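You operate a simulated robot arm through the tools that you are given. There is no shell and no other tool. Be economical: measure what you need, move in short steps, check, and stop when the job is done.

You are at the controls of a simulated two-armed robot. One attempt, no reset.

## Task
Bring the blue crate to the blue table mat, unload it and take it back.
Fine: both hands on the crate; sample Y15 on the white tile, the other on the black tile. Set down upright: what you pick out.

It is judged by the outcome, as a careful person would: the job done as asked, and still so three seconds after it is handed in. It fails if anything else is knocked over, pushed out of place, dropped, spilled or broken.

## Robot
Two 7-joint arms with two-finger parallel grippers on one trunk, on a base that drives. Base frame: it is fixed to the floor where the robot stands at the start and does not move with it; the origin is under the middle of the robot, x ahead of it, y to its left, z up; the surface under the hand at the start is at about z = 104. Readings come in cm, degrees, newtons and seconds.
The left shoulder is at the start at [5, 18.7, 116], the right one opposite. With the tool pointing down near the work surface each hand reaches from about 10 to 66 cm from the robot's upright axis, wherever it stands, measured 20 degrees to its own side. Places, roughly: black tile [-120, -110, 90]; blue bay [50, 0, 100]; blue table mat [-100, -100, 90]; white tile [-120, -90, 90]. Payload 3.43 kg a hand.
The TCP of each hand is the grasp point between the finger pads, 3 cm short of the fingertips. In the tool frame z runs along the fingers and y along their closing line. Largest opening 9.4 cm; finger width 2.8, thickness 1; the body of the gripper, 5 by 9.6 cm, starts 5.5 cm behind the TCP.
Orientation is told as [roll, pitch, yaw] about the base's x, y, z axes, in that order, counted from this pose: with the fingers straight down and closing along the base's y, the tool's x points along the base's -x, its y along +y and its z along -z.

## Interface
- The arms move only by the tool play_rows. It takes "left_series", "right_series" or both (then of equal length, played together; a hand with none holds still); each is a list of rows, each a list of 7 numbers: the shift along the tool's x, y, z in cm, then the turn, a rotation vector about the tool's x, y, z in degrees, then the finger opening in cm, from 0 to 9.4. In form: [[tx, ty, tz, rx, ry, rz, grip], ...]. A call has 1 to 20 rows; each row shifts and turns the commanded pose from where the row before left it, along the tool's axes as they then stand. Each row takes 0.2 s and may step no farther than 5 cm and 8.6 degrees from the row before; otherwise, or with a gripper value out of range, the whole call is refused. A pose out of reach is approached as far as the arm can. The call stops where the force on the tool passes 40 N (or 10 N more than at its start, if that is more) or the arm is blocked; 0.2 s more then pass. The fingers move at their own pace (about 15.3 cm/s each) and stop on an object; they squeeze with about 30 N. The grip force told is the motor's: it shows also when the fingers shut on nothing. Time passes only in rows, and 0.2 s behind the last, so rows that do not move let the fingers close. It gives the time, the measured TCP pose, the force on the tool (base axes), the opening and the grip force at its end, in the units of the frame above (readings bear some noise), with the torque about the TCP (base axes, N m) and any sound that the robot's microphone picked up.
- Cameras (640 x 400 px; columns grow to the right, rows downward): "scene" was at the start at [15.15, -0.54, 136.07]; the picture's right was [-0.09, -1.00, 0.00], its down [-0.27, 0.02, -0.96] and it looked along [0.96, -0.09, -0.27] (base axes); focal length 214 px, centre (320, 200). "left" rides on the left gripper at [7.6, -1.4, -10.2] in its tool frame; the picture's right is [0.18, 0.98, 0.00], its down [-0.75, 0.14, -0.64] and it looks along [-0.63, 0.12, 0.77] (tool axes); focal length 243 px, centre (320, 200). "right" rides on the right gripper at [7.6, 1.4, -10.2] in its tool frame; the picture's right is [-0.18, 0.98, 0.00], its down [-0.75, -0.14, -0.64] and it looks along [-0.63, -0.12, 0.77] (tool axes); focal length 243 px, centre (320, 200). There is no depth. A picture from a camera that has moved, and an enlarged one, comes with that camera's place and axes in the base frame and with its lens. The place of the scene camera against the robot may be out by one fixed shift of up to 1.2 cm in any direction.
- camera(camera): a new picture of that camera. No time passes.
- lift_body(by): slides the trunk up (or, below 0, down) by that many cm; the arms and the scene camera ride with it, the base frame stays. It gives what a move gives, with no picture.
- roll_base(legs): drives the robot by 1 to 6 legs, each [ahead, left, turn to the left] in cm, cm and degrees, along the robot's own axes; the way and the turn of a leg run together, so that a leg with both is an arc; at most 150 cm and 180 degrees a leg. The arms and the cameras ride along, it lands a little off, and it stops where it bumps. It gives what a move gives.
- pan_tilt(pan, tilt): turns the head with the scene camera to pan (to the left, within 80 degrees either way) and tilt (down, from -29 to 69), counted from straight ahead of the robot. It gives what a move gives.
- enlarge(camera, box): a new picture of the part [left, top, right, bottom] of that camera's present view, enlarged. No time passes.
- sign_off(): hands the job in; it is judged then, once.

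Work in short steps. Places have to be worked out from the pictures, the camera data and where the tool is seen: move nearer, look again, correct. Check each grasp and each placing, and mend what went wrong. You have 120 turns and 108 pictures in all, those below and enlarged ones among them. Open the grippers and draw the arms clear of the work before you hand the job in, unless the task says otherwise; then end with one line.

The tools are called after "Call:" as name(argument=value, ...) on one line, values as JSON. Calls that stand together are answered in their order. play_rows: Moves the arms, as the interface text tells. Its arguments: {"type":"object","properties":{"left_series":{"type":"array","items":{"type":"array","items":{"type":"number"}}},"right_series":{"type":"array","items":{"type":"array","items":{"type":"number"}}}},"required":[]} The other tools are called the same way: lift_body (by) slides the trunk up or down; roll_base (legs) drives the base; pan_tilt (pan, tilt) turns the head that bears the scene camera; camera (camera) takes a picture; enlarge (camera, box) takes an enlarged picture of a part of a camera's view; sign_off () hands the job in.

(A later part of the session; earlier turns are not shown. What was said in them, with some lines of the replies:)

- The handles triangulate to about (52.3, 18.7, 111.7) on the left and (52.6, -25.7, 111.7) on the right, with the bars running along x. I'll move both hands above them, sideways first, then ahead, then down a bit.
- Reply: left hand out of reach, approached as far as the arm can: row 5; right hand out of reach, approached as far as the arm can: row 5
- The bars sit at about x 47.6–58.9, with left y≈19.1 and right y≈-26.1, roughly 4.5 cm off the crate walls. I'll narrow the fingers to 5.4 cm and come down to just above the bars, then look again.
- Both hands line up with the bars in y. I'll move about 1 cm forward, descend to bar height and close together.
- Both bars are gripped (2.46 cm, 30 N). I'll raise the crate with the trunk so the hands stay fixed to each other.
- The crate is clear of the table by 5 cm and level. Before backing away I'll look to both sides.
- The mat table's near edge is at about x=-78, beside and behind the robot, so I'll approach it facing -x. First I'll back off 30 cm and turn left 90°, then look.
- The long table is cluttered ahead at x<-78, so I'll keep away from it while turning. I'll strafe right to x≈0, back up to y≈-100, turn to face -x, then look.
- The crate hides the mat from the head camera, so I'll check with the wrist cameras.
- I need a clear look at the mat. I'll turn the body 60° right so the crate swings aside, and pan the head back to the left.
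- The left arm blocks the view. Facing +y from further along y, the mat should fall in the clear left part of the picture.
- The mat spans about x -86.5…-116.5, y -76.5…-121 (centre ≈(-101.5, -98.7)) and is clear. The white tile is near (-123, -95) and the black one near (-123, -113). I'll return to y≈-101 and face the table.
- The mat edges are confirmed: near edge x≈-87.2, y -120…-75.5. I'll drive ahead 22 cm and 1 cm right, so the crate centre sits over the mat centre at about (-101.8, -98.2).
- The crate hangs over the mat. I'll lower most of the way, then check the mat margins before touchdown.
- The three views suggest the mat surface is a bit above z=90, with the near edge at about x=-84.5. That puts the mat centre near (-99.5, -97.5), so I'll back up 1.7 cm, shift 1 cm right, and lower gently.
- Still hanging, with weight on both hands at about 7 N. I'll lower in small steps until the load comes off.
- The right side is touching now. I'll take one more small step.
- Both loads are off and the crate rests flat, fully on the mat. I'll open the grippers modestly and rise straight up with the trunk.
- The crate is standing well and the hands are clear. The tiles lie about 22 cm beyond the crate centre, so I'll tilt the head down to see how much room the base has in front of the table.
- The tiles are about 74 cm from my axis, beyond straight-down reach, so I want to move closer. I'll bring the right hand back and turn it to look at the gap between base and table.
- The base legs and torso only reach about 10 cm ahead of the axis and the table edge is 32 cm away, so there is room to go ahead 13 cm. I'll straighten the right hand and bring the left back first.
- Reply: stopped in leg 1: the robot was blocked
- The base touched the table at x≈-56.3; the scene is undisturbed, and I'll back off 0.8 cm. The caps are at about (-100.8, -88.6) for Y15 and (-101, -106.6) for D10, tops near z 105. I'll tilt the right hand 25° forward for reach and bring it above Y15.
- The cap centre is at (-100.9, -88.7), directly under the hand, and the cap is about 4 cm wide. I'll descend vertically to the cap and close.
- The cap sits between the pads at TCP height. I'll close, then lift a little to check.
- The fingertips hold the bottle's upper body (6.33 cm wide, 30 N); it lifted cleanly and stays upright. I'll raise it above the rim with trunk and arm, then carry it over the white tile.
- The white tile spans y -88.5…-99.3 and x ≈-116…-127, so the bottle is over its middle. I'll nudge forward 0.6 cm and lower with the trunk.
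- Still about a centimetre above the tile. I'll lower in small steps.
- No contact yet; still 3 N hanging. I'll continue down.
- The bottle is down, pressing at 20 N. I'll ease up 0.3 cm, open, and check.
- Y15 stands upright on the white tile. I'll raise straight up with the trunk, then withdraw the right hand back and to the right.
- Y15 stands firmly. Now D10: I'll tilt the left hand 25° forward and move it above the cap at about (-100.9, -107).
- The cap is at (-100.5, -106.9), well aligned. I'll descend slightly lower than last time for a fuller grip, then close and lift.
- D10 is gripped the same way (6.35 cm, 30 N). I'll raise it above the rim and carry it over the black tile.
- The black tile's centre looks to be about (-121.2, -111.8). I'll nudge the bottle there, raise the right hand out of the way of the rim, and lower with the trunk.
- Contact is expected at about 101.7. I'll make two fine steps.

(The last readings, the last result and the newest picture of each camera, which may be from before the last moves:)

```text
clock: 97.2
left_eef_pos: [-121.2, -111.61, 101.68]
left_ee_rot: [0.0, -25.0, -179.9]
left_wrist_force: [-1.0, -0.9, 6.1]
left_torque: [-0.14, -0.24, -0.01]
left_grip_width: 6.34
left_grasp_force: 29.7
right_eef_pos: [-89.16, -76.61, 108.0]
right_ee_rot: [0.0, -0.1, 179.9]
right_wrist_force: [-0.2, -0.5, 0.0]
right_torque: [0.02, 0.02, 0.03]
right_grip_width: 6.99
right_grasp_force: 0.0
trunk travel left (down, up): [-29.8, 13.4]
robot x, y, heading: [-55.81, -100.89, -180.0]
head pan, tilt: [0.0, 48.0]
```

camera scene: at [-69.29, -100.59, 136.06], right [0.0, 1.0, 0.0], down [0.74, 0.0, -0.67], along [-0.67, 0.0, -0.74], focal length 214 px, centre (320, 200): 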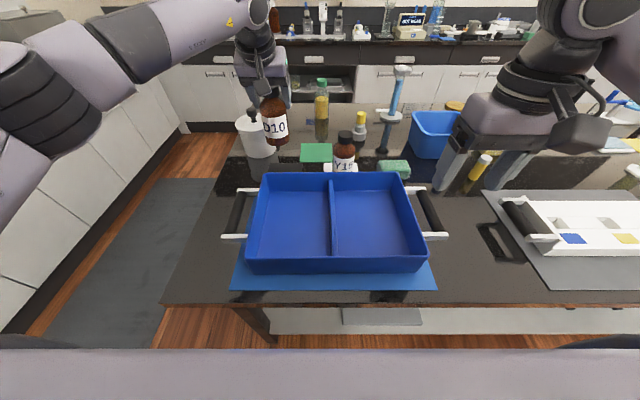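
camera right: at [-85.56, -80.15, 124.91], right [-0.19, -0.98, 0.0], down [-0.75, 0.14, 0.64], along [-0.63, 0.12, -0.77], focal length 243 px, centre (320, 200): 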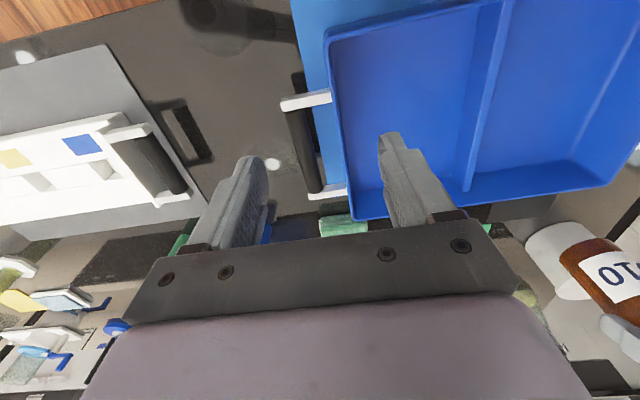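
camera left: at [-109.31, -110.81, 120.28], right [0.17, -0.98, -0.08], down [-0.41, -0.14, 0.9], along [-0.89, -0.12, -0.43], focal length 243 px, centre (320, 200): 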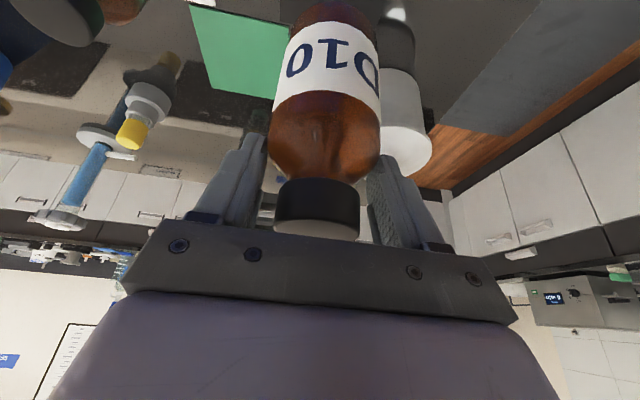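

D10 is down with a light contact force. I'll open gently and look.

Call:
play_rows(left_series=[[0, 0, 0, 0, 0, 0, 6.8], [0, 0, 0, 0, 0, 0, 7.4], [0, 0, 0, 0, 0, 0, 8], [0, 0, 0, 0, 0, 0, 8]])

Call:
camera(camera="left")

```text
clock: 98.2
left_eef_pos: [-121.22, -111.82, 101.49]
left_ee_rot: [-0.1, -24.9, -179.9]
left_wrist_force: [-0.6, -0.2, -0.1]
left_torque: [-0.01, 0.01, 0.0]
left_grip_width: 8.0
left_grasp_force: 0.1
right_eef_pos: [-89.05, -76.63, 107.97]
right_ee_rot: [0.0, -0.1, 179.9]
right_wrist_force: [-0.6, -0.2, -0.3]
right_torque: [-0.04, 0.03, -0.06]
right_grip_width: 7.02
right_grasp_force: 0.1
trunk travel left (down, up): [-29.8, 13.4]
robot x, y, heading: [-55.34, -100.85, -179.9]
head pan, tilt: [0.0, 48.0]
```

```text
48 pictures are left
camera left: at [-110.06, -110.26, 107.61], right [0.17, -0.98, -0.08], down [-0.41, -0.14, 0.9], along [-0.89, -0.12, -0.43], focal length 243 px, centre (320, 200)
```

left: 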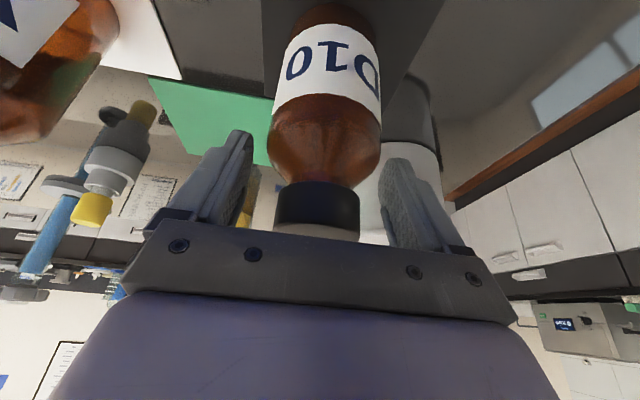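

D10 stands on the black tile. I'll raise straight up, then draw the left hand back and level it.

Call:
lift_body(by=12)

Call:
play_rows(left_series=[[3.62, 1.1, -1.69, 0, 0, 0, 8], [3.62, 1.1, -1.69, 0, 0, 0, 8], [3.62, 1.1, -1.69, 0, 0, 0, 8], [3.62, 1.1, -1.69, 0, 0, 0, 8], [3.62, 1.1, -1.69, 0, 0, 0, 8], [3.62, 1.1, -1.69, 0, 0, 0, 8], [3.62, 1.1, -1.69, 0, 0, 0, 7], [0, 0, 0, 0, 8.3, 0, 5.4], [0, 0, 0, 0, 8.3, 0, 5.4], [0, 0, 0, 0, 8.3, 0, 5.4], [0, 0, 0, 0, 0, 0, 5.4]])

Call:
roll_base(legs=[[-9.2, 0, 0]])

Call:
camera(camera="scene")

Call:
camera(camera="left")

Call:
camera(camera="right")

```text
clock: 99.7
left_eef_pos: [-121.21, -111.8, 113.38]
left_ee_rot: [0.1, -24.8, -179.9]
left_wrist_force: [-0.8, 0.5, -0.6]
left_torque: [0.02, -0.01, 0.02]
left_grip_width: 8.0
left_grasp_force: 0.0
right_eef_pos: [-89.13, -76.43, 120.0]
right_ee_rot: [0.0, -0.1, 179.9]
right_wrist_force: [-0.4, -0.2, -0.3]
right_torque: [-0.01, -0.01, -0.01]
right_grip_width: 7.0
right_grasp_force: 0.0
trunk travel left (down, up): [-41.8, 1.4]
robot x, y, heading: [-55.97, -100.75, -179.7]
head pan, tilt: [0.0, 48.0]
```

```text
clock: 102.1
left_eef_pos: [-93.11, -119.39, 113.7]
left_ee_rot: [0.0, 0.1, -179.9]
left_wrist_force: [-0.1, -0.4, 0.6]
left_torque: [0.03, -0.02, 0.0]
left_grip_width: 5.4
left_grasp_force: 0.0
right_eef_pos: [-89.14, -76.54, 119.99]
right_ee_rot: [-0.1, 0.0, 179.8]
right_wrist_force: [-0.3, 0.1, 0.4]
right_torque: [0.01, 0.0, -0.02]
right_grip_width: 6.98
right_grasp_force: 0.1
trunk travel left (down, up): [-41.8, 1.4]
robot x, y, heading: [-55.6, -101.09, -179.8]
head pan, tilt: [0.0, 48.0]
```

```text
clock: 103.2
left_eef_pos: [-84.05, -119.4, 113.88]
left_ee_rot: [0.0, 0.0, -180.0]
left_wrist_force: [0.1, -0.5, 0.7]
left_torque: [-0.01, 0.01, -0.01]
left_grip_width: 5.41
left_grasp_force: 0.1
right_eef_pos: [-79.95, -76.54, 119.92]
right_ee_rot: [0.1, -0.1, 180.0]
right_wrist_force: [0.9, -0.6, -1.0]
right_torque: [-0.01, 0.0, 0.02]
right_grip_width: 7.03
right_grasp_force: 0.0
trunk travel left (down, up): [-41.8, 1.4]
robot x, y, heading: [-46.62, -101.0, 180.1]
head pan, tilt: [0.0, 48.0]
```

```text
47 pictures are left
camera scene: at [-60.09, -100.57, 135.37], right [0.0, 1.0, 0.0], down [0.74, 0.0, -0.67], along [-0.67, 0.0, -0.74], focal length 214 px, centre (320, 200)
```

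scene: 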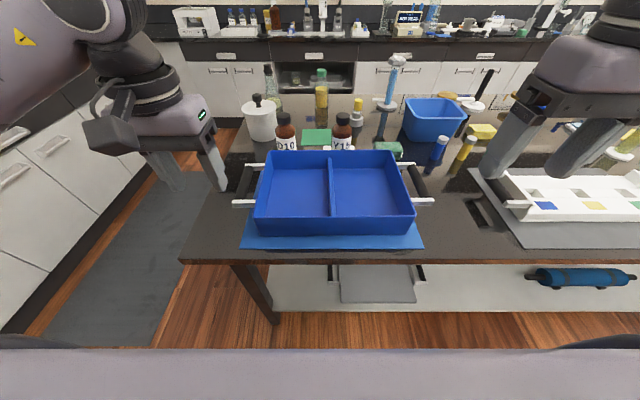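

```text
46 pictures are left
camera left: at [-76.53, -117.87, 124.0], right [0.19, -0.98, 0.0], down [-0.75, -0.14, 0.64], along [-0.63, -0.12, -0.77], focal length 243 px, centre (320, 200)
```

left: 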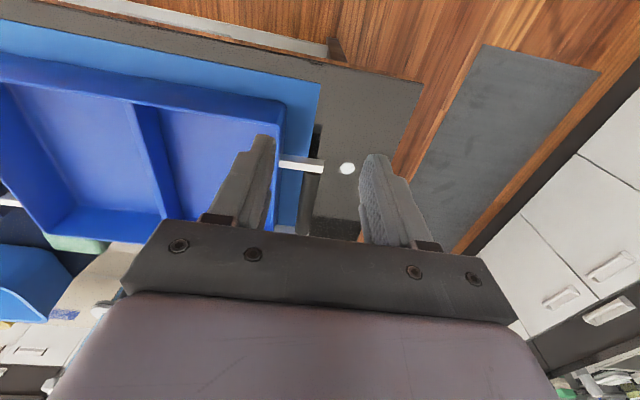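

```text
45 pictures are left
camera right: at [-72.39, -78.09, 130.3], right [-0.19, -0.98, 0.0], down [-0.75, 0.14, 0.64], along [-0.63, 0.12, -0.77], focal length 243 px, centre (320, 200)
```

right: 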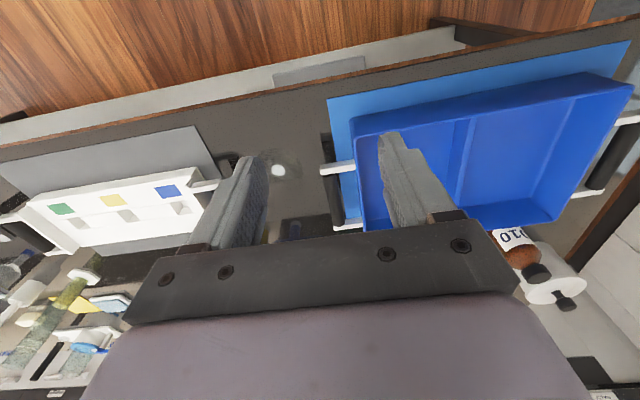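

Both bottles are on their tiles and the crate hasn't moved. I'll bring both hands back above the handles at (-99.4, -120.4) and (-99.7, -75.3).

Call:
play_rows(left_series=[[-3.07, 0.2, 0, 0, 0, 0, 5.4], [-3.07, 0.2, 0, 0, 0, 0, 5.4], [-3.07, 0.2, 0, 0, 0, 0, 5.4], [-3.07, 0.2, 0, 0, 0, 0, 5.4], [-3.07, 0.2, 2, 0, 0, 0, 5.4], [0, 0, 4, 0, 0, 0, 5.4], [0, 0, 0, 0, 0, 0, 5.4]], right_series=[[-3.95, -0.24, 0, 0, 0, 0, 5.4], [-3.95, -0.24, 0, 0, 0, 0, 5.4], [-3.95, -0.24, 3, 0, 0, 0, 5.4], [-3.95, -0.24, 3, 0, 0, 0, 5.4], [-3.95, -0.24, 2, 0, 0, 0, 5.4], [0, 0, 4, 0, 0, 0, 5.4], [0, 0, 0, 0, 0, 0, 5.4]])

Call:
camera(camera="left")

Call:
camera(camera="right")

```text
clock: 104.8
left_eef_pos: [-99.69, -120.27, 107.64]
left_ee_rot: [0.0, 0.1, -179.9]
left_wrist_force: [-0.1, -0.5, -0.8]
left_torque: [-0.01, 0.0, 0.0]
left_grip_width: 5.39
left_grasp_force: 0.1
right_eef_pos: [-100.03, -75.31, 108.14]
right_ee_rot: [0.0, -0.1, 179.9]
right_wrist_force: [-0.7, 0.2, -0.9]
right_torque: [0.0, 0.01, 0.01]
right_grip_width: 5.45
right_grasp_force: 0.0
trunk travel left (down, up): [-41.8, 1.4]
robot x, y, heading: [-46.37, -101.36, 179.8]
head pan, tilt: [0.0, 48.0]
```

```text
44 pictures are left
camera left: at [-92.01, -118.74, 117.77], right [0.19, -0.98, 0.0], down [-0.75, -0.14, 0.64], along [-0.63, -0.12, -0.77], focal length 243 px, centre (320, 200)
```

left: 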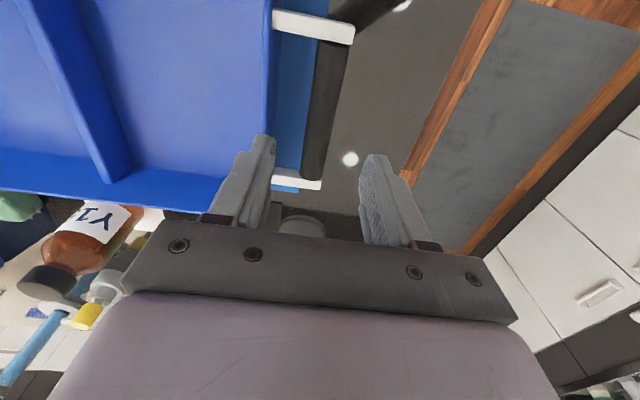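

```text
43 pictures are left
camera right: at [-92.44, -76.84, 118.39], right [-0.19, -0.98, 0.0], down [-0.75, 0.14, 0.64], along [-0.63, 0.12, -0.77], focal length 243 px, centre (320, 200)
```

right: 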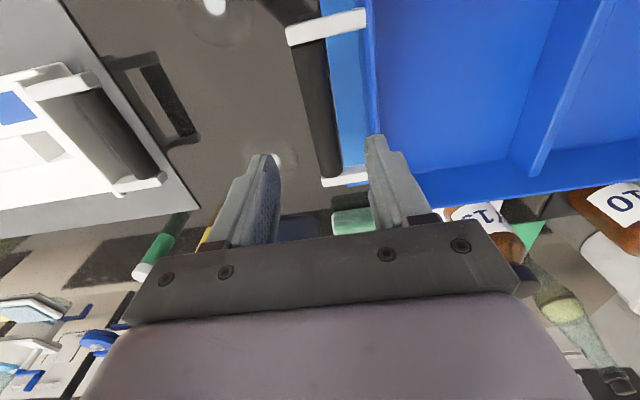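

Both hands are aligned over the bars. I'll descend to bar height and close both.

Call:
play_rows(left_series=[[0, 0, 3, 0, 0, 0, 5.4], [0, 0, 3, 0, 0, 0, 5.4], [0, 0, 3.5, 0, 0, 0, 5.4], [0, 0, 0, 0, 0, 0, 5.4], [0, 0, 0, 0, 0, 0, 0], [0, 0, 0, 0, 0, 0, 0], [0, 0, 0, 0, 0, 0, 0]], right_series=[[0, 0, 3.4, 0, 0, 0, 5.4], [0, 0, 3.4, 0, 0, 0, 5.4], [0, 0, 3.3, 0, 0, 0, 5.4], [0, 0, 0, 0, 0, 0, 5.4], [0, 0, 0, 0, 0, 0, 0], [0, 0, 0, 0, 0, 0, 0], [0, 0, 0, 0, 0, 0, 0]])

Call:
lift_body(by=1.3)

```text
clock: 106.4
left_eef_pos: [-99.51, -120.45, 98.19]
left_ee_rot: [0.1, 0.2, -179.7]
left_wrist_force: [0.0, -13.3, -0.6]
left_torque: [-0.29, 0.13, 0.51]
left_grip_width: 2.45
left_grasp_force: 29.9
right_eef_pos: [-99.93, -75.2, 98.03]
right_ee_rot: [-0.2, 0.0, 179.8]
right_wrist_force: [1.3, 12.2, 0.3]
right_torque: [0.1, 0.35, 0.96]
right_grip_width: 2.52
right_grasp_force: 30.2
trunk travel left (down, up): [-41.8, 1.4]
robot x, y, heading: [-46.52, -100.63, 179.7]
head pan, tilt: [0.0, 48.0]
```

```text
clock: 107.0
left_eef_pos: [-99.64, -120.37, 99.44]
left_ee_rot: [0.2, 0.2, -179.7]
left_wrist_force: [-2.7, -17.6, -3.9]
left_torque: [-0.41, -0.08, 0.53]
left_grip_width: 2.45
left_grasp_force: 30.4
right_eef_pos: [-100.15, -75.13, 99.22]
right_ee_rot: [-0.2, 0.2, 179.7]
right_wrist_force: [2.1, 17.3, -4.4]
right_torque: [0.28, -0.01, 0.95]
right_grip_width: 2.54
right_grasp_force: 30.3
trunk travel left (down, up): [-43.1, 0.1]
robot x, y, heading: [-46.25, -101.19, 180.1]
head pan, tilt: [0.0, 48.0]
```

The crate is gripped, with some side strain of about 17 N because the hands sit slightly too close together. I'll ease them apart a little and then raise both arms in step, the trunk being at its top.

Call:
play_rows(left_series=[[0, 0.15, 0, 0, 0, 0, 0], [0, 0.1, 0, 0, 0, 0, 0], [0, 0, -1, 0, 0, 0, 0], [0, 0, -1.5, 0, 0, 0, 0], [0, 0, -1.5, 0, 0, 0, 0], [0, 0, 0, 0, 0, 0, 0]], right_series=[[0, -0.15, 0, 0, 0, 0, 0], [0, -0.1, 0, 0, 0, 0, 0], [0, 0, -1, 0, 0, 0, 0], [0, 0, -1.5, 0, 0, 0, 0], [0, 0, -1.5, 0, 0, 0, 0], [0, 0, 0, 0, 0, 0, 0]])

Call:
camera(camera="scene")

```text
clock: 108.5
left_eef_pos: [-99.51, -120.32, 103.51]
left_ee_rot: [-0.1, 0.2, -179.9]
left_wrist_force: [-5.2, -2.8, -3.9]
left_torque: [-0.07, 0.28, 1.01]
left_grip_width: 2.54
left_grasp_force: 30.1
right_eef_pos: [-100.16, -75.2, 103.36]
right_ee_rot: [0.1, 0.1, 180.0]
right_wrist_force: [4.9, 2.9, -3.7]
right_torque: [0.11, -0.38, 1.1]
right_grip_width: 2.5
right_grasp_force: 30.2
trunk travel left (down, up): [-43.1, 0.1]
robot x, y, heading: [-46.62, -101.05, 179.8]
head pan, tilt: [0.0, 48.0]
```

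```text
42 pictures are left
camera scene: at [-60.28, -100.57, 136.65], right [0.0, 1.0, 0.0], down [0.74, 0.0, -0.67], along [-0.67, 0.0, -0.74], focal length 214 px, centre (320, 200)
```

scene: 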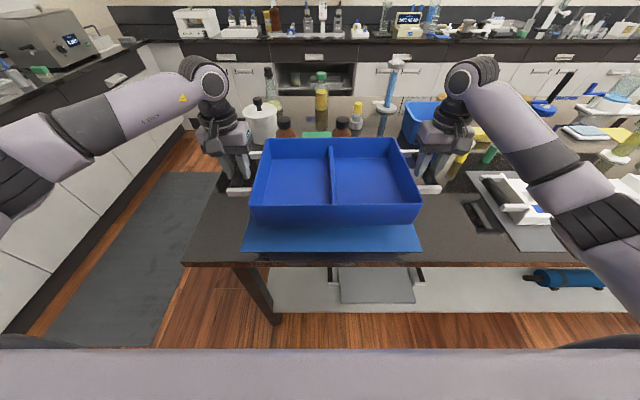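

The strain is relieved and the crate is level. I'll raise another 13 cm together.

Call:
play_rows(left_series=[[0, 0, -1.8, 0, 0, 0, 0], [0, 0, -1.8, 0, 0, 0, 0], [0, 0, -1.8, 0, 0, 0, 0], [0, 0, -1.8, 0, 0, 0, 0], [0, 0, -1.8, 0, 0, 0, 0], [0, 0, -1.8, 0, 0, 0, 0], [0, 0, -2.2, 0, 0, 0, 0], [0, 0, 0, 0, 0, 0, 0]], right_series=[[0, 0, -1.8, 0, 0, 0, 0], [0, 0, -1.8, 0, 0, 0, 0], [0, 0, -1.8, 0, 0, 0, 0], [0, 0, -1.8, 0, 0, 0, 0], [0, 0, -1.8, 0, 0, 0, 0], [0, 0, -1.8, 0, 0, 0, 0], [0, 0, -2.2, 0, 0, 0, 0], [0, 0, 0, 0, 0, 0, 0]])

Call:
camera(camera="scene")

```text
clock: 110.2
left_eef_pos: [-99.76, -120.5, 116.41]
left_ee_rot: [-0.1, 0.1, -179.9]
left_wrist_force: [-2.2, 12.7, -3.1]
left_torque: [0.44, -0.14, 0.55]
left_grip_width: 2.47
left_grasp_force: 29.9
right_eef_pos: [-100.04, -75.13, 116.51]
right_ee_rot: [0.1, 0.0, 180.0]
right_wrist_force: [2.3, -11.4, -4.2]
right_torque: [-0.26, 0.05, 0.63]
right_grip_width: 2.5
right_grasp_force: 30.1
trunk travel left (down, up): [-43.1, 0.1]
robot x, y, heading: [-46.54, -101.0, 180.0]
head pan, tilt: [0.0, 48.0]
```

```text
41 pictures are left
camera scene: at [-60.3, -100.57, 136.64], right [0.0, 1.0, 0.0], down [0.74, 0.0, -0.67], along [-0.67, 0.0, -0.74], focal length 214 px, centre (320, 200)
```

scene: 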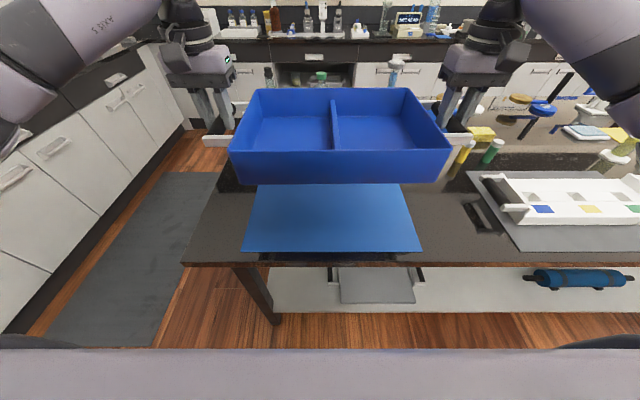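

I'll take out the remaining outward strain and back away from the table to x≈3.

Call:
play_rows(left_series=[[0, -0.1, 0, 0, 0, 0, 0], [0, 0, 0, 0, 0, 0, 0]], right_series=[[0, 0.1, 0, 0, 0, 0, 0], [0, 0, 0, 0, 0, 0, 0]])

Call:
roll_base(legs=[[-49.5, 0, 0]])

Call:
camera(camera="scene")

Call:
enlarge(camera="scene", box=[200, 20, 460, 200])

```text
clock: 110.8
left_eef_pos: [-99.56, -120.46, 116.51]
left_ee_rot: [0.0, 0.3, -179.8]
left_wrist_force: [-3.3, 6.7, -4.7]
left_torque: [0.05, -0.18, 0.35]
left_grip_width: 2.45
left_grasp_force: 30.2
right_eef_pos: [-100.11, -75.27, 116.37]
right_ee_rot: [-0.1, 0.0, 179.9]
right_wrist_force: [3.5, -5.8, -2.8]
right_torque: [-0.28, 0.11, 1.12]
right_grip_width: 2.51
right_grasp_force: 30.2
trunk travel left (down, up): [-43.1, 0.1]
robot x, y, heading: [-46.68, -101.09, 180.1]
head pan, tilt: [0.0, 48.0]
```

```text
clock: 113.7
left_eef_pos: [-50.66, -120.69, 116.54]
left_ee_rot: [0.1, 0.1, -179.1]
left_wrist_force: [-3.4, -1.6, -2.8]
left_torque: [0.0, 0.15, 0.41]
left_grip_width: 2.5
left_grasp_force: 29.9
right_eef_pos: [-51.66, -75.45, 116.41]
right_ee_rot: [0.1, 0.0, -179.4]
right_wrist_force: [3.0, 2.0, -3.8]
right_torque: [0.13, -0.17, 0.85]
right_grip_width: 2.49
right_grasp_force: 30.3
trunk travel left (down, up): [-43.1, 0.1]
robot x, y, heading: [2.53, -100.67, -179.1]
head pan, tilt: [0.0, 48.0]
```

```text
40 pictures are left
camera scene: at [-11.54, -100.43, 136.66], right [-0.01, 1.0, 0.0], down [0.74, 0.01, -0.67], along [-0.67, -0.01, -0.74], focal length 214 px, centre (320, 200)
```

scene: 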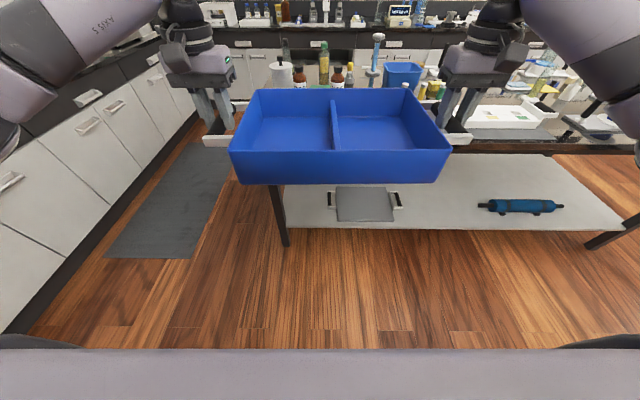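

```text
2.22 times, centred on (330, 110) of scene
camera zoom: at [-11.54, -100.43, 136.66], right [-0.01, 1.0, 0.0], down [0.74, 0.01, -0.67], along [-0.67, -0.01, -0.74], focal length 477 px, centre (298, 400)
```

zoom: 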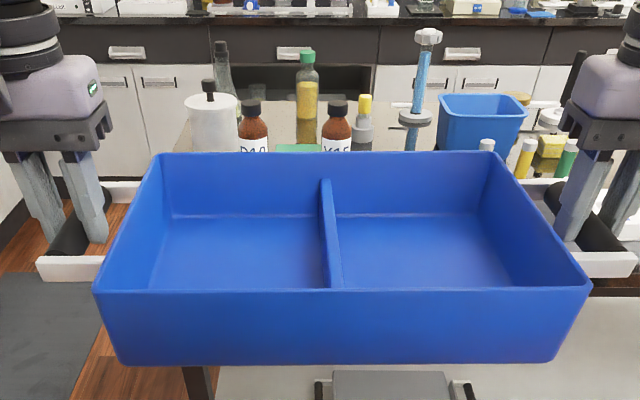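

The crate is carried well and both bottles stand upright on their tiles. I'll retrace the path: turn right 91°, ahead 101 cm, strafe left 33 cm.

Call:
roll_base(legs=[[0, 0, -90.9], [101, 0, 0], [0, 33, 0]])

Call:
pan_tilt(pan=0, tilt=30)

Call:
camera(camera="scene")

```text
clock: 126.0
left_eef_pos: [-46.92, 56.8, 116.47]
left_ee_rot: [-0.1, 0.2, 89.1]
left_wrist_force: [-0.4, 2.9, -3.4]
left_torque: [-0.02, 0.01, 0.38]
left_grip_width: 2.45
left_grasp_force: 29.8
right_eef_pos: [-1.72, 56.28, 116.39]
right_ee_rot: [-0.1, 0.1, 88.6]
right_wrist_force: [0.8, -2.4, -4.7]
right_torque: [-0.08, 0.05, 0.81]
right_grip_width: 2.49
right_grasp_force: 29.6
trunk travel left (down, up): [-43.1, 0.1]
robot x, y, heading: [-28.18, 3.3, 88.9]
head pan, tilt: [0.0, 48.0]
```

```text
clock: 126.8
left_eef_pos: [-46.89, 56.68, 116.5]
left_ee_rot: [0.2, 0.1, 89.1]
left_wrist_force: [-0.5, 3.0, -4.0]
left_torque: [-0.06, 0.07, 0.27]
left_grip_width: 2.46
left_grasp_force: 30.2
right_eef_pos: [-1.82, 56.28, 116.32]
right_ee_rot: [0.0, 0.2, 88.9]
right_wrist_force: [1.3, -2.6, -3.8]
right_torque: [-0.01, 0.04, 1.0]
right_grip_width: 2.49
right_grasp_force: 30.9
trunk travel left (down, up): [-43.1, 0.1]
robot x, y, heading: [-27.98, 2.99, 88.8]
head pan, tilt: [0.0, 30.0]
```

```text
38 pictures are left
camera scene: at [-28.14, 18.44, 139.32], right [1.0, -0.02, 0.0], down [-0.01, -0.5, -0.87], along [0.02, 0.87, -0.5], focal length 214 px, centre (320, 200)
```

scene: 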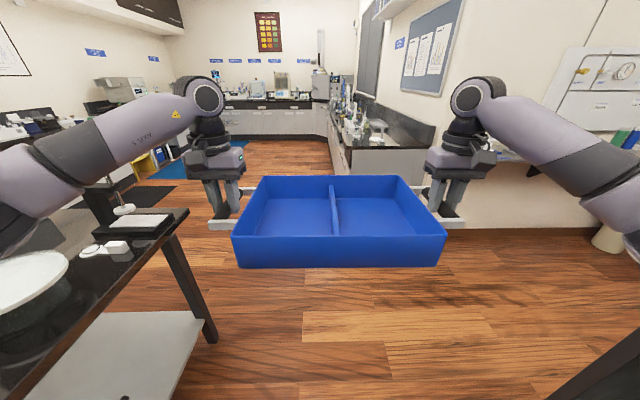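

I'll turn right to face the blue bay, shift 3 cm right, and stop short to look.

Call:
roll_base(legs=[[0, 0, -88.9], [0, -3, 0], [17, 0, 0]])

Call:
pan_tilt(pan=0, tilt=35)

Call:
camera(camera="scene")

Call:
camera(camera="left")

Call:
camera(camera="right")

```text
clock: 132.6
left_eef_pos: [41.17, 19.66, 116.4]
left_ee_rot: [0.0, 0.3, 0.3]
left_wrist_force: [3.1, -0.2, -4.2]
left_torque: [-0.05, -0.05, 0.34]
left_grip_width: 2.49
left_grasp_force: 30.0
right_eef_pos: [41.63, -25.53, 116.28]
right_ee_rot: [-0.1, 0.1, 0.0]
right_wrist_force: [-1.7, -0.4, -3.8]
right_torque: [-0.05, 0.13, 0.83]
right_grip_width: 2.49
right_grasp_force: 29.8
trunk travel left (down, up): [-43.1, 0.1]
robot x, y, heading: [-11.85, -0.16, -0.1]
head pan, tilt: [0.0, 30.0]
```

```text
clock: 133.2
left_eef_pos: [40.98, 19.75, 116.41]
left_ee_rot: [0.2, 0.1, 0.3]
left_wrist_force: [2.2, 0.9, -3.2]
left_torque: [0.07, 0.07, 0.13]
left_grip_width: 2.47
left_grasp_force: 29.9
right_eef_pos: [41.46, -25.53, 116.38]
right_ee_rot: [-0.1, 0.1, 0.1]
right_wrist_force: [-2.7, 0.1, -3.9]
right_torque: [0.02, 0.0, 0.92]
right_grip_width: 2.49
right_grasp_force: 30.2
trunk travel left (down, up): [-43.1, 0.1]
robot x, y, heading: [-11.83, -0.05, -0.1]
head pan, tilt: [0.0, 35.0]
```

```text
37 pictures are left
camera scene: at [2.65, 0.44, 138.55], right [0.0, -1.0, 0.0], down [-0.57, 0.0, -0.82], along [0.82, 0.0, -0.57], focal length 214 px, centre (320, 200)
```

scene: 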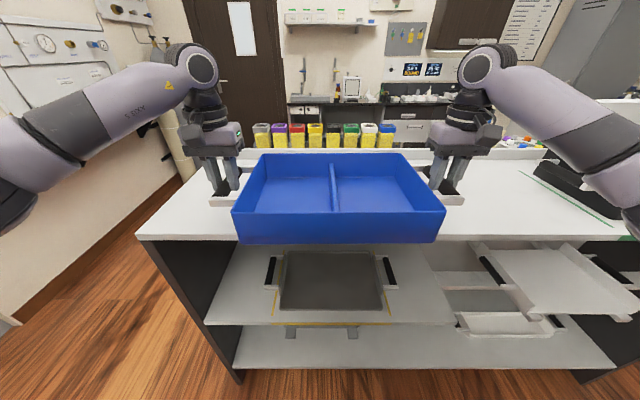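

```text
36 pictures are left
camera left: at [33.39, 18.24, 126.68], right [-0.19, 0.98, 0.0], down [0.75, 0.14, 0.64], along [0.63, 0.12, -0.77], focal length 243 px, centre (320, 200)
```

left: 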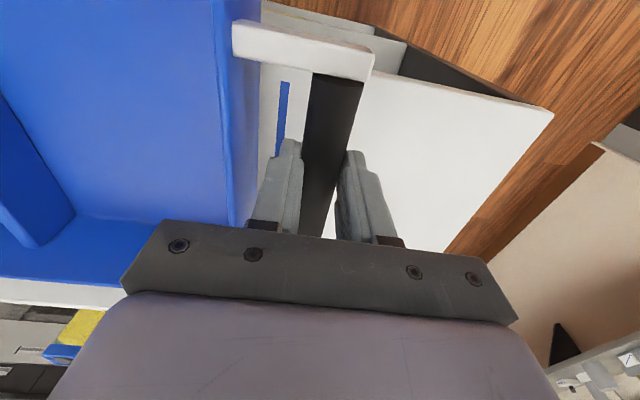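

```text
35 pictures are left
camera right: at [33.85, -24.13, 126.64], right [0.18, 0.98, 0.0], down [0.76, -0.14, 0.64], along [0.63, -0.12, -0.77], focal length 243 px, centre (320, 200)
```

right: 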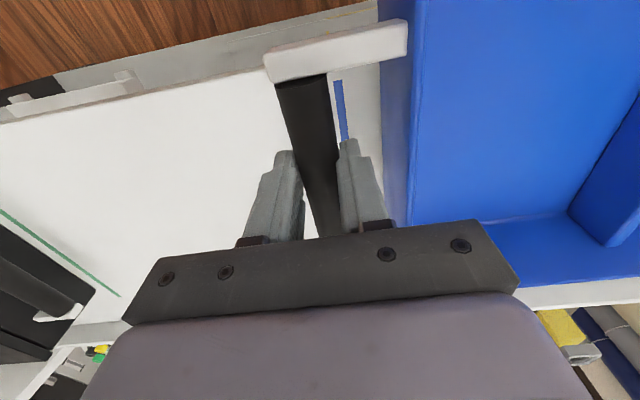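

The bay lines are centred at y≈-3.65, and the crate is yawed about 1° left compared with its original pose. I'll drive the last 12.1 cm with a 1° right correction.

Call:
roll_base(legs=[[12.1, 0.1, -1.0]])

Call:
camera(camera="scene")

```text
clock: 134.5
left_eef_pos: [53.44, 18.6, 116.48]
left_ee_rot: [0.0, 0.3, -0.8]
left_wrist_force: [3.7, 0.8, -3.5]
left_torque: [0.01, -0.13, 0.4]
left_grip_width: 2.45
left_grasp_force: 30.1
right_eef_pos: [53.09, -26.59, 116.36]
right_ee_rot: [-0.1, 0.1, -1.1]
right_wrist_force: [-2.3, -0.8, -4.1]
right_torque: [-0.02, 0.22, 0.92]
right_grip_width: 2.48
right_grasp_force: 30.3
trunk travel left (down, up): [-43.1, 0.1]
robot x, y, heading: [-0.15, 0.09, -1.0]
head pan, tilt: [0.0, 35.0]
```

```text
34 pictures are left
camera scene: at [14.79, 0.16, 138.54], right [-0.02, -1.0, 0.0], down [-0.57, 0.01, -0.82], along [0.82, -0.01, -0.57], focal length 214 px, centre (320, 200)
```

scene: 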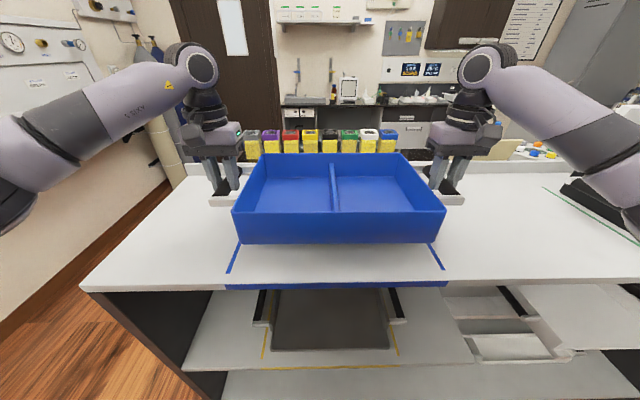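

The hands' centre is at (53.3, -4.0) against the original (53.1, -3.65). I'll shift 0.4 cm left and lower.

Call:
roll_base(legs=[[0, 0.4, 0]])

Call:
lift_body(by=-3.8)

Call:
lift_body(by=-0.5)

Call:
lift_body(by=-0.3)

Call:
camera(camera="scene")

```text
clock: 135.2
left_eef_pos: [53.42, 19.09, 116.47]
left_ee_rot: [0.0, 0.2, -0.7]
left_wrist_force: [1.9, 0.4, -4.5]
left_torque: [0.09, 0.1, 0.17]
left_grip_width: 2.43
left_grasp_force: 30.0
right_eef_pos: [53.09, -26.02, 116.34]
right_ee_rot: [-0.2, 0.1, -0.9]
right_wrist_force: [-3.1, -0.2, -4.1]
right_torque: [-0.03, 0.01, 0.79]
right_grip_width: 2.49
right_grasp_force: 29.7
trunk travel left (down, up): [-43.1, 0.1]
robot x, y, heading: [-0.23, 0.64, -1.2]
head pan, tilt: [0.0, 35.0]
```

```text
clock: 136.0
left_eef_pos: [53.47, 19.11, 112.69]
left_ee_rot: [0.1, 0.3, -0.7]
left_wrist_force: [1.0, 1.0, -4.5]
left_torque: [0.05, 0.03, 0.13]
left_grip_width: 2.46
left_grasp_force: 30.0
right_eef_pos: [53.0, -26.06, 112.51]
right_ee_rot: [0.0, 0.0, -1.0]
right_wrist_force: [-1.8, -0.6, -4.2]
right_torque: [0.02, 0.02, 0.46]
right_grip_width: 2.45
right_grasp_force: 29.8
trunk travel left (down, up): [-39.3, 3.9]
robot x, y, heading: [0.07, 0.48, -1.2]
head pan, tilt: [0.0, 35.0]
```

```text
clock: 136.6
left_eef_pos: [53.46, 19.08, 112.13]
left_ee_rot: [0.1, 0.1, -0.6]
left_wrist_force: [1.0, 1.1, -3.9]
left_torque: [0.05, -0.03, 0.23]
left_grip_width: 2.49
left_grasp_force: 30.2
right_eef_pos: [52.94, -26.02, 112.15]
right_ee_rot: [-0.1, 0.1, -1.0]
right_wrist_force: [-1.2, -0.9, -4.2]
right_torque: [0.0, 0.08, 0.53]
right_grip_width: 2.46
right_grasp_force: 29.9
trunk travel left (down, up): [-38.8, 4.4]
robot x, y, heading: [-0.07, 0.47, -0.9]
head pan, tilt: [0.0, 35.0]
```

```text
clock: 137.1
left_eef_pos: [53.5, 19.16, 111.95]
left_ee_rot: [0.0, 0.0, -0.6]
left_wrist_force: [1.5, 2.1, 0.9]
left_torque: [0.17, -0.36, 0.16]
left_grip_width: 2.48
left_grasp_force: 30.2
right_eef_pos: [53.04, -26.19, 111.85]
right_ee_rot: [0.1, 0.0, -1.1]
right_wrist_force: [-0.8, -1.3, -2.9]
right_torque: [0.08, -0.52, 0.56]
right_grip_width: 2.48
right_grasp_force: 30.6
trunk travel left (down, up): [-38.5, 4.7]
robot x, y, heading: [-0.03, 0.33, -0.9]
head pan, tilt: [0.0, 35.0]
```

```text
33 pictures are left
camera scene: at [14.65, 0.56, 133.97], right [-0.02, -1.0, 0.0], down [-0.57, 0.01, -0.82], along [0.82, -0.01, -0.57], focal length 214 px, centre (320, 200)
```

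scene: 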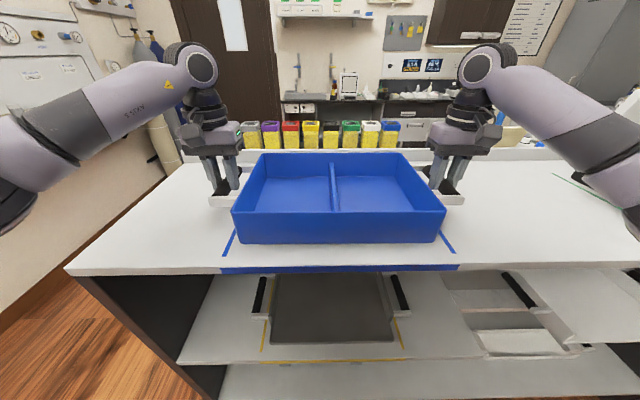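

Touching down inside the bay lines. I'll make one more small step, then open.

Call:
lift_body(by=-0.3)

Call:
play_rows(left_series=[[0, 0, 0, 0, 0, 0, 4], [0, 0, 0, 0, 0, 0, 5.4], [0, 0, 0, 0, 0, 0, 5.4], [0, 0, 0, 0, 0, 0, 5.4]], right_series=[[0, 0, 0, 0, 0, 0, 4], [0, 0, 0, 0, 0, 0, 5.4], [0, 0, 0, 0, 0, 0, 5.4], [0, 0, 0, 0, 0, 0, 5.4]])

Call:
lift_body(by=4.9)

Call:
play_rows(left_series=[[0, 0, -3, 0, 0, 0, 5.4], [0, 0, -3, 0, 0, 0, 5.4], [4, 0, -3, 0, 0, 0, 5.4], [4, 0, -3, 0, 0, 0, 5.4], [4, 0, 0, 0, 0, 0, 9.4], [4, 0, 0, 0, 0, 0, 9.4], [0, 0, 0, 0, 0, 0, 9.4]], right_series=[[0, 0, -3, 0, 0, 0, 5.4], [0, 0, -3, 0, 0, 0, 5.4], [4, 0, -3, 0, 0, 0, 5.4], [4, 0, -3, 0, 0, 0, 5.4], [4, 0, 0, 0, 0, 0, 9.4], [4, 0, 0, 0, 0, 0, 9.4], [0, 0, 0, 0, 0, 0, 9.4]])

Call:
camera(camera="scene")

Call:
camera(camera="left")

Call:
camera(camera="right")

```text
clock: 137.6
left_eef_pos: [53.37, 19.12, 111.94]
left_ee_rot: [-0.1, -0.3, -0.8]
left_wrist_force: [8.3, 2.1, 20.1]
left_torque: [0.02, 0.6, 0.02]
left_grip_width: 2.46
left_grasp_force: 29.4
right_eef_pos: [52.95, -26.04, 111.76]
right_ee_rot: [0.0, -0.2, -1.0]
right_wrist_force: [4.9, -1.5, 11.8]
right_torque: [-0.17, 0.66, 0.52]
right_grip_width: 2.46
right_grasp_force: 30.0
trunk travel left (down, up): [-38.2, 5.0]
robot x, y, heading: [-0.18, 0.52, -0.8]
head pan, tilt: [0.0, 35.0]
```

```text
clock: 138.6
left_eef_pos: [53.44, 19.06, 111.53]
left_ee_rot: [0.0, 0.2, -0.7]
left_wrist_force: [0.6, 0.0, 0.5]
left_torque: [0.04, 0.04, 0.0]
left_grip_width: 5.41
left_grasp_force: 0.1
right_eef_pos: [53.02, -26.16, 111.56]
right_ee_rot: [-0.1, 0.1, -1.0]
right_wrist_force: [0.3, 0.0, 0.3]
right_torque: [0.04, 0.0, 0.0]
right_grip_width: 5.4
right_grasp_force: 0.0
trunk travel left (down, up): [-38.2, 5.0]
robot x, y, heading: [0.19, 0.29, -1.1]
head pan, tilt: [0.0, 35.0]
```

```text
clock: 139.5
left_eef_pos: [53.46, 19.17, 116.49]
left_ee_rot: [0.1, 0.1, -0.7]
left_wrist_force: [-0.2, -0.1, 0.5]
left_torque: [0.02, 0.03, 0.03]
left_grip_width: 5.4
left_grasp_force: 0.1
right_eef_pos: [52.99, -26.1, 116.45]
right_ee_rot: [-0.1, 0.1, -1.0]
right_wrist_force: [-0.4, -0.6, 0.2]
right_torque: [-0.02, 0.0, 0.02]
right_grip_width: 5.39
right_grasp_force: 0.0
trunk travel left (down, up): [-43.1, 0.1]
robot x, y, heading: [0.27, 0.11, -1.2]
head pan, tilt: [0.0, 35.0]
```

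```text
clock: 141.1
left_eef_pos: [37.29, 19.51, 128.49]
left_ee_rot: [0.0, 0.1, -0.7]
left_wrist_force: [0.1, 0.1, 0.4]
left_torque: [-0.04, -0.01, 0.03]
left_grip_width: 9.4
left_grasp_force: 0.0
right_eef_pos: [37.04, -25.72, 128.35]
right_ee_rot: [-0.1, 0.1, -0.9]
right_wrist_force: [0.5, 0.1, -0.1]
right_torque: [0.04, 0.01, 0.03]
right_grip_width: 9.41
right_grasp_force: 0.1
trunk travel left (down, up): [-43.1, 0.1]
robot x, y, heading: [0.3, 0.68, -1.1]
head pan, tilt: [0.0, 35.0]
```

```text
32 pictures are left
camera scene: at [14.72, 0.57, 138.55], right [-0.02, -1.0, 0.0], down [-0.57, 0.01, -0.82], along [0.82, -0.01, -0.57], focal length 214 px, centre (320, 200)
```

scene: 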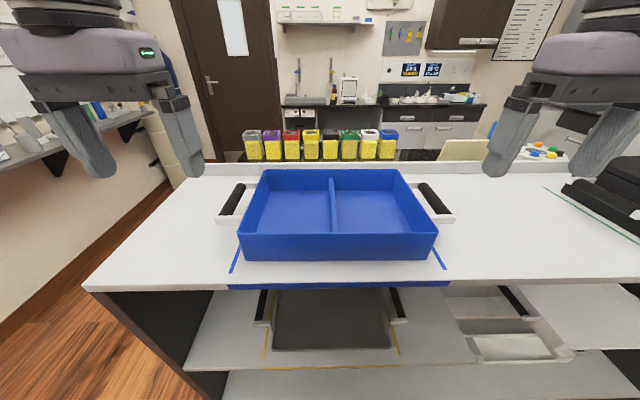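

```text
31 pictures are left
camera left: at [29.66, 18.22, 138.76], right [-0.17, 0.98, 0.0], down [0.76, 0.13, 0.64], along [0.63, 0.11, -0.77], focal length 243 px, centre (320, 200)
```

left: 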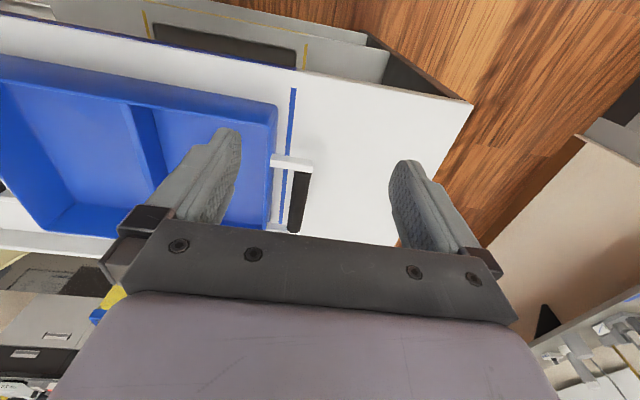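

```text
30 pictures are left
camera right: at [29.37, -24.25, 138.63], right [0.2, 0.98, 0.0], down [0.75, -0.15, 0.64], along [0.63, -0.13, -0.77], focal length 243 px, centre (320, 200)
```

right: 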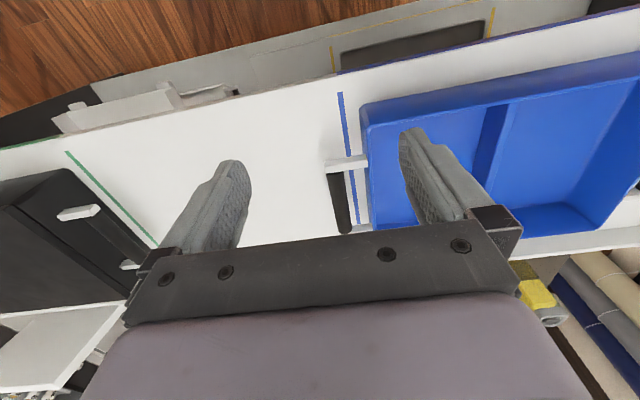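

The crate sits square inside the blue bay lines, in its starting pose. My last look showed both bottles upright on their tiles. The grippers are open and the arms drawn clear, so I'll hand in.

Call:
sign_off()

```text
The job is handed in.
```

The blue crate was carried two-handed to the blue mat, unloaded and returned to its bay; Y15 stands upright on the white tile and D10 on the black tile.
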